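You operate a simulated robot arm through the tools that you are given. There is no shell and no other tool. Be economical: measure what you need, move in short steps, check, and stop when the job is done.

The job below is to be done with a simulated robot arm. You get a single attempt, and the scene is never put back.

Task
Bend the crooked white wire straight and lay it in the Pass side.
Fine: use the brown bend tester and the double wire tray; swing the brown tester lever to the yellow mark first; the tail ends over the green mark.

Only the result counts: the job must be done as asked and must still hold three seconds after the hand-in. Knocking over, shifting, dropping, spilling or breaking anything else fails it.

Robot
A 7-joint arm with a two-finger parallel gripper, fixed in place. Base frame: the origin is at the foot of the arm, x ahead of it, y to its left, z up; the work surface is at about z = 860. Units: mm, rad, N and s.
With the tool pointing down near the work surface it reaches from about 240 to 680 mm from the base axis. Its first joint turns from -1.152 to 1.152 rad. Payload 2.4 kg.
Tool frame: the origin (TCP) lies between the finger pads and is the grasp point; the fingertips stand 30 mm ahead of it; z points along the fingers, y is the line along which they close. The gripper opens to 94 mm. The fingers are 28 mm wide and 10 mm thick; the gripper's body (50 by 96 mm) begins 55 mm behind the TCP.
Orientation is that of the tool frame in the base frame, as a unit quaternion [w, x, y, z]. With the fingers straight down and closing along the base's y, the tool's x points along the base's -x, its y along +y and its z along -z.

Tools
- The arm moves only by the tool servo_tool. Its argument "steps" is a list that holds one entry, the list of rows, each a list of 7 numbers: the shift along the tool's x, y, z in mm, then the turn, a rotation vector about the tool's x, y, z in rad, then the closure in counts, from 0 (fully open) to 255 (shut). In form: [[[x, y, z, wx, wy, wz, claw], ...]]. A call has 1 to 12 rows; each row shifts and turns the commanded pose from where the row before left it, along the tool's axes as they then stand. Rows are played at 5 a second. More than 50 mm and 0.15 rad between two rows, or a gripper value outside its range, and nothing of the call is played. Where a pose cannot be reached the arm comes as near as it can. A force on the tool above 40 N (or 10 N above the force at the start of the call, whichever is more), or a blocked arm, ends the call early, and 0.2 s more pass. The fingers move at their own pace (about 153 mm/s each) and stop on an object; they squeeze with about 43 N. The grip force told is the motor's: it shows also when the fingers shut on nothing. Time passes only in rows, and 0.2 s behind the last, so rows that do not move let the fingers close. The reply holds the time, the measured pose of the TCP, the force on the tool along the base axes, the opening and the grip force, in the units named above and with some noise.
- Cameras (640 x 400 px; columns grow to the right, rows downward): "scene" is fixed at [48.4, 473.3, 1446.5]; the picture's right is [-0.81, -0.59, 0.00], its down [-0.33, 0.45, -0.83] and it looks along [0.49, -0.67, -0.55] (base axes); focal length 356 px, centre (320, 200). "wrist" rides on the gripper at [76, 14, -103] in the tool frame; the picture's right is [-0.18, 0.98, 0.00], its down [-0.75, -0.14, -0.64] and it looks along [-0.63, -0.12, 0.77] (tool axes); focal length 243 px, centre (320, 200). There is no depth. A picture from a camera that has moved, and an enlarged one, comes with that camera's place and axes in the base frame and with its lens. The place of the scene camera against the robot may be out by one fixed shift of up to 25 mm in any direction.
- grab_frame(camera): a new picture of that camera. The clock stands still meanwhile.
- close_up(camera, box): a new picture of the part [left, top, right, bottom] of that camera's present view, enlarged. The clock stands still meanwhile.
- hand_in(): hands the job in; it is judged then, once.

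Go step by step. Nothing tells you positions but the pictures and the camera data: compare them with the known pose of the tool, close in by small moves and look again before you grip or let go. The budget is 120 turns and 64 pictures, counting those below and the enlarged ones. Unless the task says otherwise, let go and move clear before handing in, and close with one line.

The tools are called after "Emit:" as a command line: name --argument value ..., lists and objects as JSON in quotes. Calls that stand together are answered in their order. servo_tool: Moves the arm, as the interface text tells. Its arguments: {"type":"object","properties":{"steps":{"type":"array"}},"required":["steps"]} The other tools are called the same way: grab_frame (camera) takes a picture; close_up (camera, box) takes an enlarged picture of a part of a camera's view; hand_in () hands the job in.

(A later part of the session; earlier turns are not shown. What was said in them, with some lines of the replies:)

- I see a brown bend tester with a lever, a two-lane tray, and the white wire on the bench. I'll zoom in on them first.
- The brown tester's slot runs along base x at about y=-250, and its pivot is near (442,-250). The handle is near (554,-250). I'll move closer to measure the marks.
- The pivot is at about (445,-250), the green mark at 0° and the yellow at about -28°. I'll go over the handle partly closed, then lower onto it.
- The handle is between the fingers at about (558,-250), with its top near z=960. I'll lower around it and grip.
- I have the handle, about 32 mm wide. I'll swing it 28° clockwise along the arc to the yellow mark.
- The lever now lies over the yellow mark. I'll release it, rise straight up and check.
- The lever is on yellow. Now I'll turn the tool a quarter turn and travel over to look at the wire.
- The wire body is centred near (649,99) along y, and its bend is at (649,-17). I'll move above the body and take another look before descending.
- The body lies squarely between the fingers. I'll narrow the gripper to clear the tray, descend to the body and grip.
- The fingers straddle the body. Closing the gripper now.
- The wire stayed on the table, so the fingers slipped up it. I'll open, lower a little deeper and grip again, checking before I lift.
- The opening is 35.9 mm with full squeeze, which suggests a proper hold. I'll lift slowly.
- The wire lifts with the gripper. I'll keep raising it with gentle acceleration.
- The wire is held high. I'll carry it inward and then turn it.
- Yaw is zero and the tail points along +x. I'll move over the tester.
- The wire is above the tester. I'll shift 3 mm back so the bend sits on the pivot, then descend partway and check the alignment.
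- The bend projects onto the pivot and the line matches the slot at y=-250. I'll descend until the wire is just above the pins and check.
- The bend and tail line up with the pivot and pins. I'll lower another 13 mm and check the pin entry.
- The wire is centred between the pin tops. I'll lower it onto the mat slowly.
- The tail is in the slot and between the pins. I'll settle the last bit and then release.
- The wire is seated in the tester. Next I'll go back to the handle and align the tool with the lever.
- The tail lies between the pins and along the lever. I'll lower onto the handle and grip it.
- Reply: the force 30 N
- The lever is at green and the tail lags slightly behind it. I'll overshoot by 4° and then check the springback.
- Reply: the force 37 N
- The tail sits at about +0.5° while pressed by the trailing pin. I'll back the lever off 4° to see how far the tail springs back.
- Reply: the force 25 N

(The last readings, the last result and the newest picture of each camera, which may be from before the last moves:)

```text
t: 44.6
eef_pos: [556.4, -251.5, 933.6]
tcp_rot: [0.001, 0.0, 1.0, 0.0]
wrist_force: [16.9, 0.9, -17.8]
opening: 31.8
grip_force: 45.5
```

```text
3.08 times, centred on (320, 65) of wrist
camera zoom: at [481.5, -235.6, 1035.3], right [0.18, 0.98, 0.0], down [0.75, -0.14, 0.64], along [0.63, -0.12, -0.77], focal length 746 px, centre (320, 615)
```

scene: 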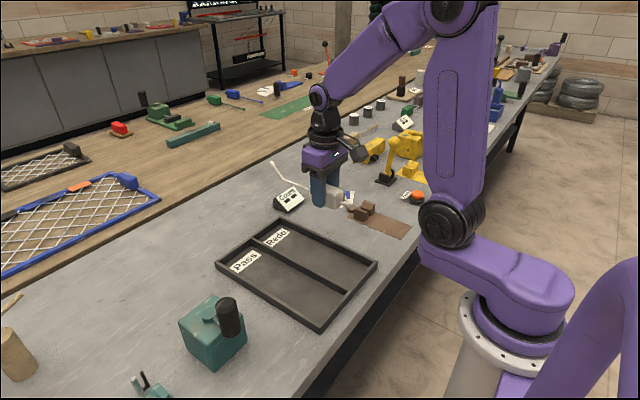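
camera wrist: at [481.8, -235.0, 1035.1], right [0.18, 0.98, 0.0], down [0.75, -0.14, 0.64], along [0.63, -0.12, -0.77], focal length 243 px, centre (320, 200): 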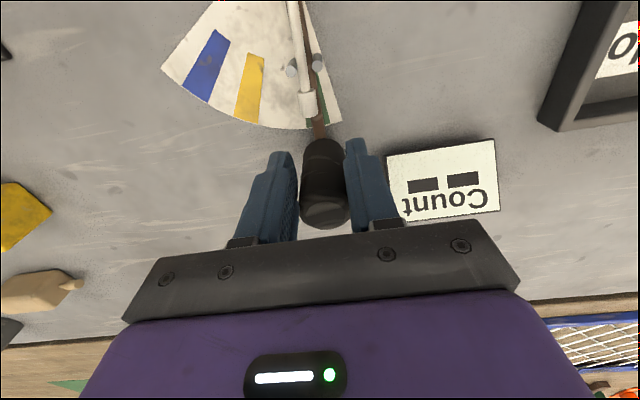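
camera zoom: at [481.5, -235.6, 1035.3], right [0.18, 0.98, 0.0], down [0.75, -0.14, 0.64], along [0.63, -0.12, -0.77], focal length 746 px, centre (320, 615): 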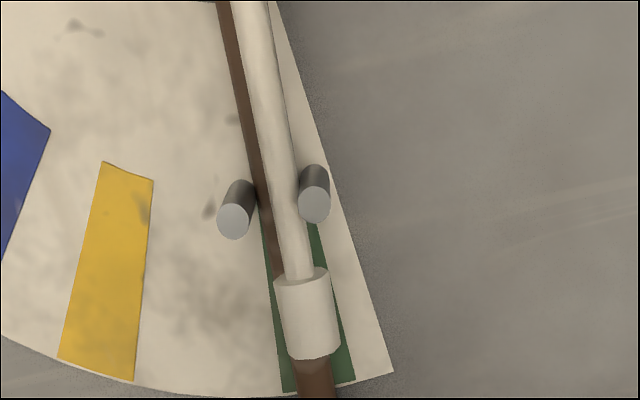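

The tail stays close to 0° with little springback. I'll release the handle, rise and check the straightness.

Emit:
servo_tool --steps '[[[0, 0, 0, 0, 0, 0, 90], [0, 0, 0, 0, 0, 0, 90], [0, 0, -25, 0, 0, 0, 90], [0, 0, -35, 0, 0, 0, 90], [0, 0, -40, 0, 0, 0, 90], [40, 0, 0, 0, 0, 0, 0], [40, 0, 0, 0, 0, 0, 0], [40, 0, 0, 0, 0, 0, 0], [0, 0, 0, 0, 0, 0, 0]]]'

Emit:
close_up --camera "wrist" --box '[240, 0, 400, 240]'

Emit:
close_up --camera "scene" --box '[310, 160, 430, 250]'

```text
t: 46.6
eef_pos: [435.6, -250.8, 1034.2]
tcp_rot: [0.0, -0.001, 1.0, 0.001]
wrist_force: [1.1, -0.2, -0.2]
opening: 93.7
grip_force: 0.2
```

```text
1.67 times, centred on (320, 120) of wrist
camera zoom: at [360.1, -236.1, 1136.2], right [0.18, 0.98, 0.0], down [0.75, -0.14, 0.64], along [0.63, -0.12, -0.77], focal length 404 px, centre (320, 333)
```

zoom: 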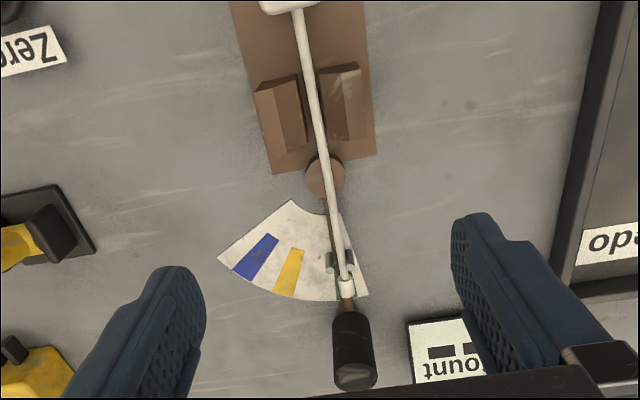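

```text
4.44 times, centred on (370, 205) of scene
camera zoom: at [48.4, 473.3, 1446.5], right [-0.81, -0.59, 0.0], down [-0.33, 0.45, -0.83], along [0.49, -0.67, -0.55], focal length 1582 px, centre (98, 178)
```

zoom: 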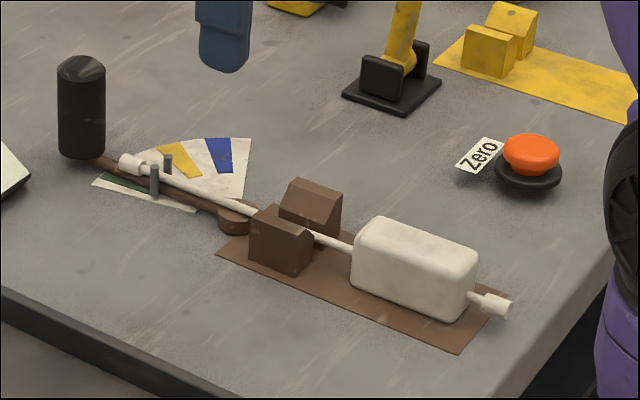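

Emit:
close_up --camera "wrist" --box '[260, 0, 380, 90]'

Emit:
close_up --camera "wrist" --box '[260, 90, 380, 180]'

```text
4.44 times, centred on (320, 45) of wrist
camera zoom: at [360.1, -236.1, 1136.2], right [0.18, 0.98, 0.0], down [0.75, -0.14, 0.64], along [0.63, -0.12, -0.77], focal length 1078 px, centre (320, 889)
```

zoom: 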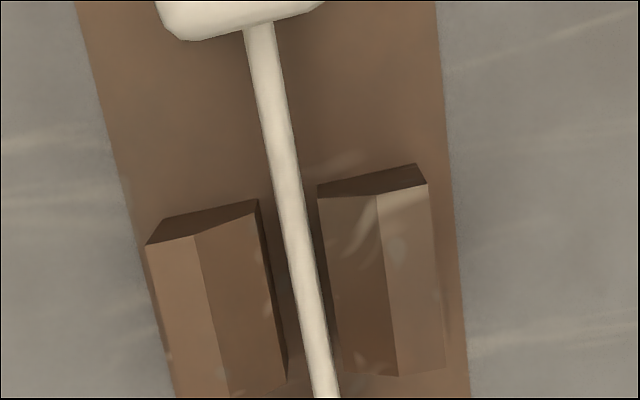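

```text
4.44 times, centred on (320, 135) of wrist
camera zoom: at [360.1, -236.1, 1136.2], right [0.18, 0.98, 0.0], down [0.75, -0.14, 0.64], along [0.63, -0.12, -0.77], focal length 1078 px, centre (320, 489)
```

zoom: 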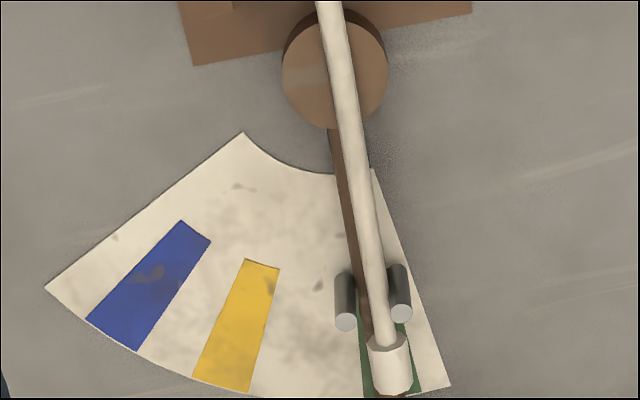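

The wire is straight, with about 0.5° of remaining bend by measurement, and the tail lies over green. Before picking it up I'll measure the tray with the wrist camera.

Emit:
servo_tool --steps '[[[11.25, 41.4, -9.5, 0, 0, 0, 0], [11.25, 41.4, -9.5, 0, 0, 0, 0], [11.25, 41.4, -9.5, 0, 0, 0, 0], [11.25, 41.4, -9.5, 0, 0, 0, 0], [11.25, 41.4, -9.5, 0, 0, 0, 0], [11.25, 41.4, -9.5, 0, 0, 0, 0], [11.25, 41.4, -9.5, 0, 0, 0, 0], [11.25, 41.4, -9.5, 0, 0, 0, 0], [0, 0, 0, 0, 0, 0, 0]]]'

Emit:
grab_frame --camera "wrist"

```text
t: 48.6
eef_pos: [347.1, 81.5, 1110.3]
tcp_rot: [0.0, -0.001, 1.0, 0.0]
wrist_force: [-0.5, -0.4, -1.1]
opening: 94.0
grip_force: 0.1
```

```text
19 pictures are left
camera wrist: at [270.4, 96.0, 1212.1], right [0.18, 0.98, 0.0], down [0.75, -0.14, 0.64], along [0.63, -0.12, -0.77], focal length 243 px, centre (320, 200)
```

wrist: 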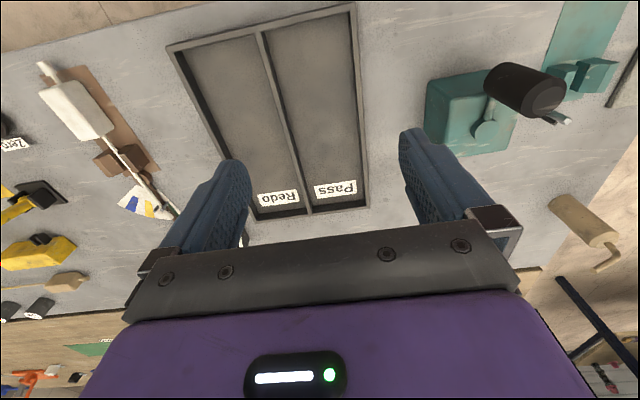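

Emit:
close_up --camera "wrist" --box '[240, 0, 380, 80]'

Emit:
close_up --camera "wrist" --box '[240, 140, 380, 220]'

```text
4.57 times, centred on (310, 40) of wrist
camera zoom: at [270.4, 96.0, 1212.1], right [0.18, 0.98, 0.0], down [0.75, -0.14, 0.64], along [0.63, -0.12, -0.77], focal length 1109 px, centre (366, 931)
```

zoom: 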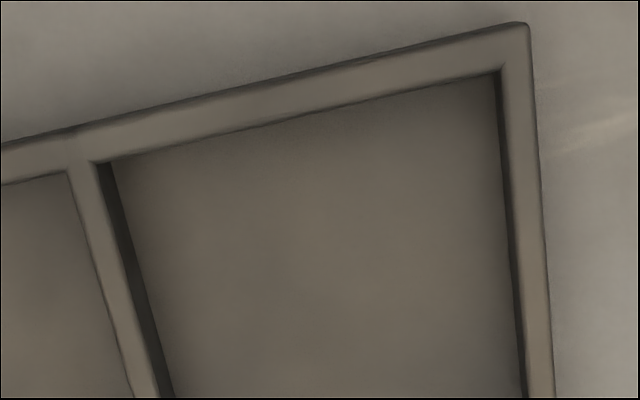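

```text
4.57 times, centred on (310, 180) of wrist
camera zoom: at [270.4, 96.0, 1212.1], right [0.18, 0.98, 0.0], down [0.75, -0.14, 0.64], along [0.63, -0.12, -0.77], focal length 1109 px, centre (366, 291)
```

zoom: 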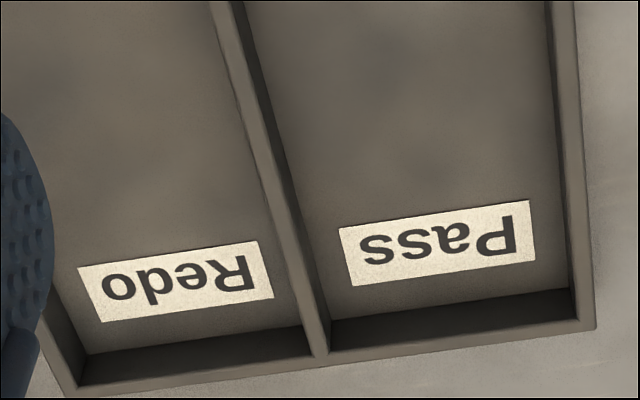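

The Pass lane's inside spans x 287–570 and y 25–125, and the straight wire is about 270 mm long. So the tool should release at about (356,75). I'll go back to the wire.

Emit:
servo_tool --steps '[[[2.1, -41.4, 7.5, 0, 0, 0, 90], [2.1, -41.4, 7.5, 0, 0, 0, 90], [2.1, -41.4, 7.5, 0, 0, 0, 90], [2.1, -41.4, 7.5, 0, 0, 0, 90], [2.1, -41.4, 7.5, 0, 0, 0, 90], [2.1, -41.4, 7.5, 0, 0, 0, 90], [2.1, -41.4, 7.5, 0, 0, 0, 90], [2.1, -41.4, 7.5, 0, 0, 0, 90], [0, 0, 30, 0, 0, 0, 90], [0, 0, 30, 0, 0, 0, 90], [0, 0, 20, 0, 0, 0, 90], [0, 0, 0, 0, 0, 0, 90]]]'

Emit:
grab_frame --camera "wrist"

```text
t: 51.2
eef_pos: [330.8, -252.7, 970.0]
tcp_rot: [0.0, 0.0, 1.0, 0.0]
wrist_force: [-0.2, 0.1, -0.3]
opening: 60.8
grip_force: 0.0
```

```text
16 pictures are left
camera wrist: at [254.3, -236.1, 1071.8], right [0.18, 0.98, 0.0], down [0.75, -0.14, 0.64], along [0.63, -0.12, -0.77], focal length 243 px, centre (320, 200)
```

wrist: 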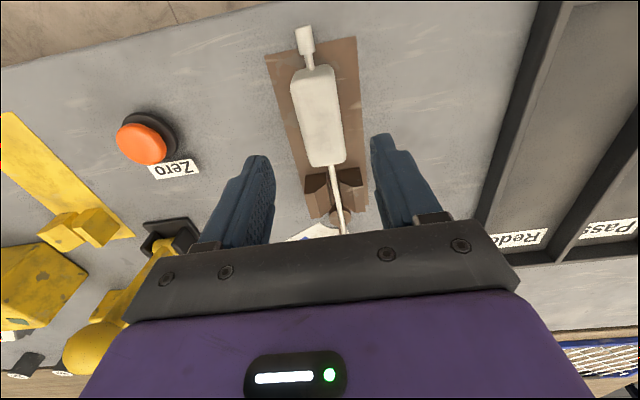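

The wire hasn't shifted. I'll correct y slightly, descend and grip.

Emit:
servo_tool --steps '[[[0, 2.5, 15, 0, 0, 0, 90], [0, 0, 20, 0, 0, 0, 90], [0, 0, 20, 0, 0, 0, 90], [0, 0, 15, 0, 0, 0, 90], [0, 0, 6, 0, 0, 0, 90], [0, 0, 0, 0, 0, 0, 90], [0, 0, 0, 0, 0, 0, 140], [0, 0, 0, 0, 0, 0, 180], [0, 0, 0, 0, 0, 0, 255], [0, 0, 0, 0, 0, 0, 255], [0, 0, 0, 0, 0, 0, 255]]]'

Emit:
servo_tool --steps '[[[0, 0, -1, 0, 0, 0, 255], [0, 0, -2, 0, 0, 0, 255], [0, 0, -4, 0, 0, 0, 255], [0, 0, -6, 0, 0, 0, 255], [0, 0, -8, 0, 0, 0, 255], [0, 0, -10, 0, 0, 0, 255], [0, 0, -10, 0, 0, 0, 255], [0, 0, -6, 0, 0, 0, 255], [0, 0, -3, 0, 0, 0, 255], [0, 0, 0, 0, 0, 0, 255]]]'

Emit:
close_up --camera "scene" --box '[290, 140, 430, 245]'

```text
t: 53.6
eef_pos: [329.9, -248.7, 893.2]
tcp_rot: [-0.001, 0.0, 1.0, 0.0]
wrist_force: [-1.2, -0.7, 0.0]
opening: 36.0
grip_force: 43.1
```

```text
t: 55.8
eef_pos: [329.5, -248.0, 943.0]
tcp_rot: [0.001, 0.0, 1.0, 0.0]
wrist_force: [0.0, 0.1, -1.1]
opening: 35.7
grip_force: 43.0
```

```text
3.81 times, centred on (360, 192) of scene
camera zoom: at [48.4, 473.3, 1446.5], right [-0.81, -0.59, 0.0], down [-0.33, 0.45, -0.83], along [0.49, -0.67, -0.55], focal length 1356 px, centre (168, 229)
```

zoom: 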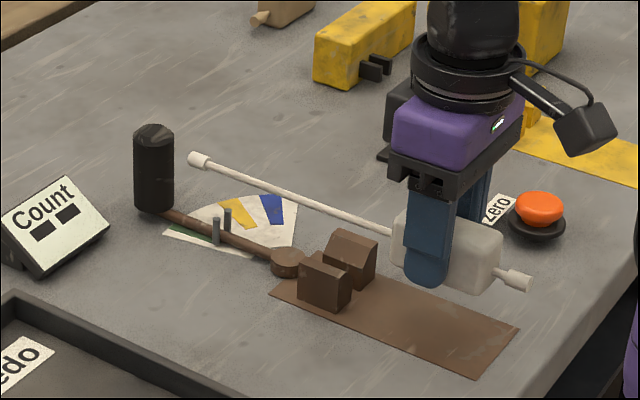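

The wire is lifted out and straight. I'll raise it and carry it over the Pass lane.

Emit:
servo_tool --steps '[[[0, 0, -5, 0, 0, 0, 255], [0, 0, -10, 0, 0, 0, 255], [0, 0, -15, 0, 0, 0, 255], [0, 0, -15, 0, 0, 0, 255], [0, 0, -15, 0, 0, 0, 255], [0, 0, -10, 0, 0, 0, 255], [0, 0, 0, 0, 0, 0, 255]]]'

Emit:
servo_tool --steps '[[[-0.8, 9.7, 0, 0, 0, 0, 255], [-1.6, 19.4, 0, 0, 0, 0, 255], [-2.65, 32.3, 0, 0, 0, 0, 255], [-3.2, 38.8, 0, 0, 0, 0, 255], [-3.4, 42, 0, 0, 0, 0, 255], [-3.2, 38.8, 0, 0, 0, 0, 255], [-3.4, 42, 0, 0, 0, 0, 255], [-3.2, 38.8, 0, 0, 0, 0, 255], [-2.65, 32.3, 0, 0, 0, 0, 255], [-1.6, 19.4, 0, 0, 0, 0, 255], [-0.8, 9.7, 0, 0, 0, 0, 255], [0, 0, 0, 0, 0, 0, 255]]]'

Emit:
close_up --camera "scene" --box '[200, 170, 400, 330]'

Emit:
grab_frame --camera "wrist"

```text
t: 57.4
eef_pos: [330.5, -247.4, 1013.7]
tcp_rot: [-0.001, 0.001, 1.0, 0.0]
wrist_force: [0.5, -0.2, -1.2]
opening: 36.0
grip_force: 42.9
```

```text
t: 60.0
eef_pos: [356.4, 75.2, 1013.7]
tcp_rot: [0.0, 0.0, 1.0, 0.0]
wrist_force: [-0.2, -0.4, -1.5]
opening: 35.7
grip_force: 43.3
```

```text
2.50 times, centred on (300, 250) of scene
camera zoom: at [48.4, 473.3, 1446.5], right [-0.81, -0.59, 0.0], down [-0.33, 0.45, -0.83], along [0.49, -0.67, -0.55], focal length 890 px, centre (370, 75)
```

zoom: 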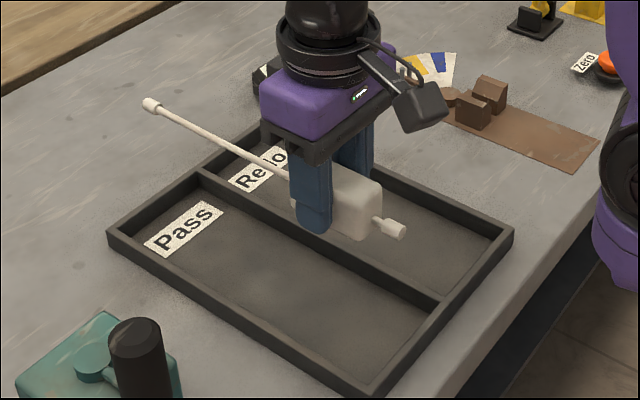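

```text
13 pictures are left
camera wrist: at [280.4, 90.1, 1115.4], right [0.18, 0.98, 0.0], down [0.75, -0.14, 0.64], along [0.63, -0.12, -0.77], focal length 243 px, centre (320, 200)
```

wrist: 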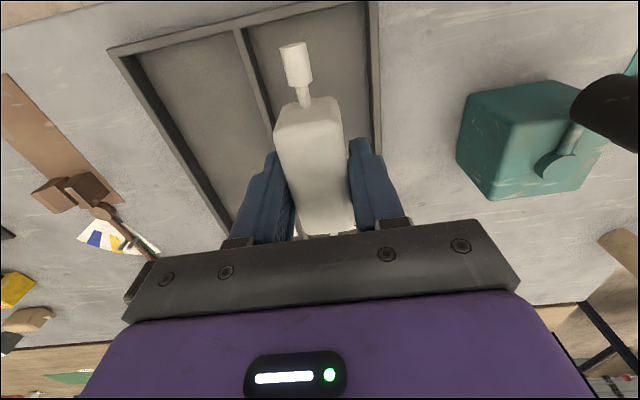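

The wire is over the Pass lane. I'll descend to just above the walls and check the end clearances.

Emit:
servo_tool --steps '[[[0, 0, 5, 0, 0, 0, 255], [0, 0, 12, 0, 0, 0, 255], [0, 0, 18, 0, 0, 0, 255], [0, 0, 20, 0, 0, 0, 255], [0, 0, 16, 0, 0, 0, 255], [0, 0, 9, 0, 0, 0, 255], [0, 0, 4, 0, 0, 0, 255], [0, 0, 0, 0, 0, 0, 255]]]'

Emit:
close_up --camera "scene" --box '[200, 200, 380, 330]'

Emit:
close_up --camera "wrist" --box '[200, 0, 420, 140]'

```text
t: 61.8
eef_pos: [356.8, 73.7, 928.9]
tcp_rot: [0.0, -0.001, 1.0, 0.0]
wrist_force: [0.2, 0.1, -1.1]
opening: 35.7
grip_force: 42.7
```

```text
3.08 times, centred on (290, 265) of scene
camera zoom: at [48.4, 473.3, 1446.5], right [-0.81, -0.59, 0.0], down [-0.33, 0.45, -0.83], along [0.49, -0.67, -0.55], focal length 1095 px, centre (412, 0)
```

zoom: 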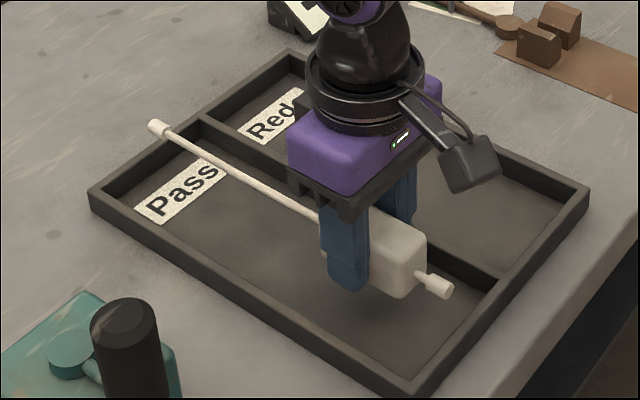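

```text
2.86 times, centred on (310, 70) of wrist
camera zoom: at [280.7, 89.5, 1031.7], right [0.18, 0.98, 0.0], down [0.75, -0.14, 0.64], along [0.63, -0.12, -0.77], focal length 693 px, centre (349, 571)
```

zoom: 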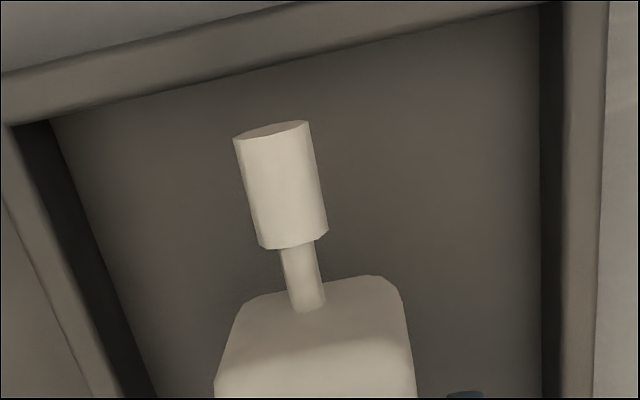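

Emit:
close_up --camera "scene" --box '[225, 215, 285, 275]'

```text
6.67 times, centred on (255, 245) of scene
camera zoom: at [48.4, 473.3, 1446.5], right [-0.81, -0.59, 0.0], down [-0.33, 0.45, -0.83], along [0.49, -0.67, -0.55], focal length 2373 px, centre (753, -100)
```

zoom: 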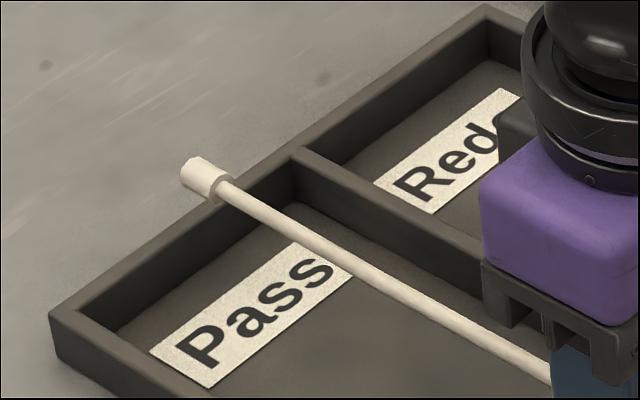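

Both ends clear by roughly 5–8 mm. I'll shift 1 mm forward and lower onto the lane floor.

Emit:
servo_tool --steps '[[[-1, 1, 4, 0, 0, 0, 255], [0, 0, 7, 0, 0, 0, 255], [0, 0, 7, 0, 0, 0, 255], [0, 0, 6, 0, 0, 0, 255], [0, 0, 4, 0, 0, 0, 255], [0, 0, 2, 0, 0, 0, 255], [0, 0, 0, 0, 0, 0, 255]]]'

Emit:
close_up --camera "scene" --box '[215, 210, 375, 330]'

```text
t: 63.4
eef_pos: [357.9, 76.1, 899.2]
tcp_rot: [0.0, 0.0, 1.0, 0.0]
wrist_force: [-0.8, 0.5, -1.2]
opening: 35.6
grip_force: 42.7
```

```text
3.33 times, centred on (295, 270) of scene
camera zoom: at [48.4, 473.3, 1446.5], right [-0.81, -0.59, 0.0], down [-0.33, 0.45, -0.83], along [0.49, -0.67, -0.55], focal length 1187 px, centre (403, -33)
```

zoom: 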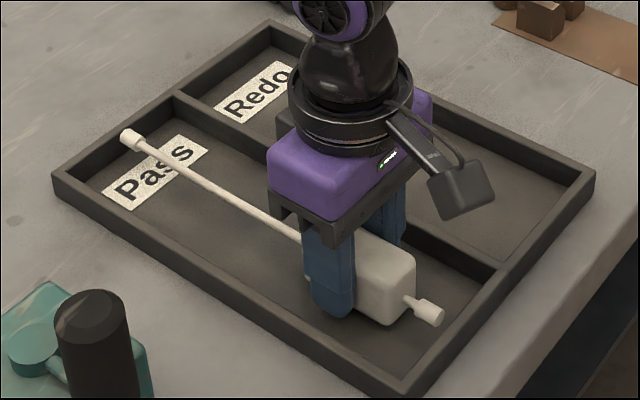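

Emit:
servo_tool --steps '[[[0, 0, 1, 0, 0, 0, 255], [0, 0, 1, 0, 0, 0, 255], [0, 0, 0, 0, 0, 0, 255]]]'

```text
t: 64.2
eef_pos: [357.1, 76.9, 897.5]
tcp_rot: [0.0, 0.0, 1.0, 0.0]
wrist_force: [-0.3, -0.1, -1.1]
opening: 35.6
grip_force: 42.6
```

Emit:
servo_tool --steps '[[[0, 0, 1, 0, 0, 0, 255], [0, 0, 0.7, 0, 0, 0, 255], [0, 0, 0, 0, 0, 0, 255]]]'

```text
t: 65.0
eef_pos: [356.8, 75.9, 894.9]
tcp_rot: [0.0, 0.0, 1.0, 0.0]
wrist_force: [-0.4, 1.0, -2.1]
opening: 35.9
grip_force: 43.4
```

The wire is at floor height, so I'll release it gently, rise clear and look.

Emit:
servo_tool --steps '[[[0, 0, 0, 0, 0, 0, 150], [0, 0, 0, 0, 0, 0, 120], [0, 0, 0, 0, 0, 0, 100], [0, 0, -10, 0, 0, 0, 100], [0, 0, -25, 0, 0, 0, 100], [0, 0, -40, 0, 0, 0, 100], [0, 0, -45, 0, 0, 0, 100], [0, 0, -45, 0, 0, 0, 100], [40, 0, 0, 0, 0, 0, 100], [0, 0, 0, 0, 0, 0, 100]]]'

Emit:
close_up --camera "scene" --box '[215, 200, 395, 330]'

Emit:
grab_frame --camera "scene"

```text
t: 67.2
eef_pos: [316.3, 76.5, 1060.1]
tcp_rot: [0.001, 0.0, 1.0, 0.0]
wrist_force: [0.4, 0.3, 0.1]
opening: 57.2
grip_force: 0.0
```

```text
3.08 times, centred on (305, 265) of scene
camera zoom: at [48.4, 473.3, 1446.5], right [-0.81, -0.59, 0.0], down [-0.33, 0.45, -0.83], along [0.49, -0.67, -0.55], focal length 1095 px, centre (366, 0)
```

zoom: 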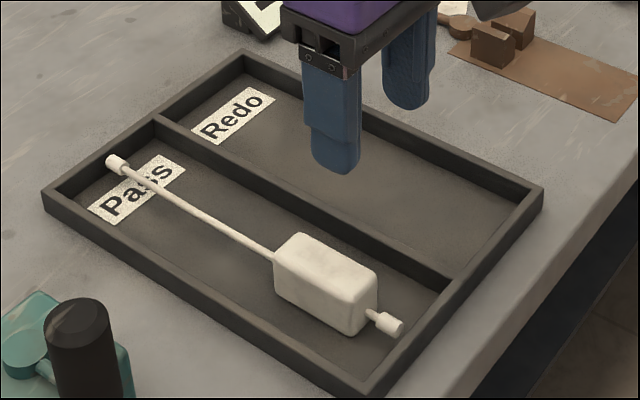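

```text
7 pictures are left
```

scene: 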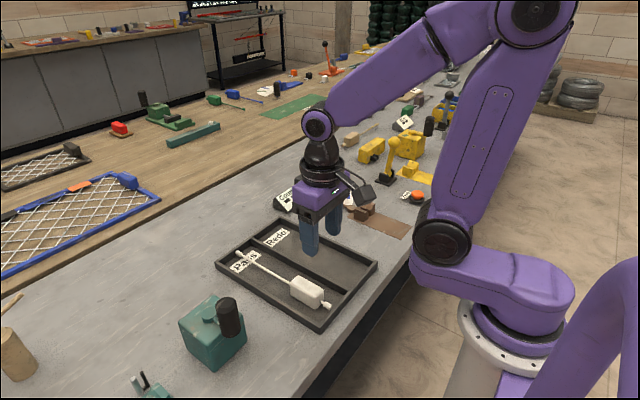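

The straight wire lies flat in the Pass lane, and the gripper is clear of it. Nothing else has moved, so I'm handing in.

Emit:
hand_in

```text
The job is handed in.
```

I bent the white wire straight on the brown tester and laid it in the Pass side of the tray, then handed the job in. The lever went to the yellow mark first, and the tail finished over green, straight to within about half a degree as I measured it.
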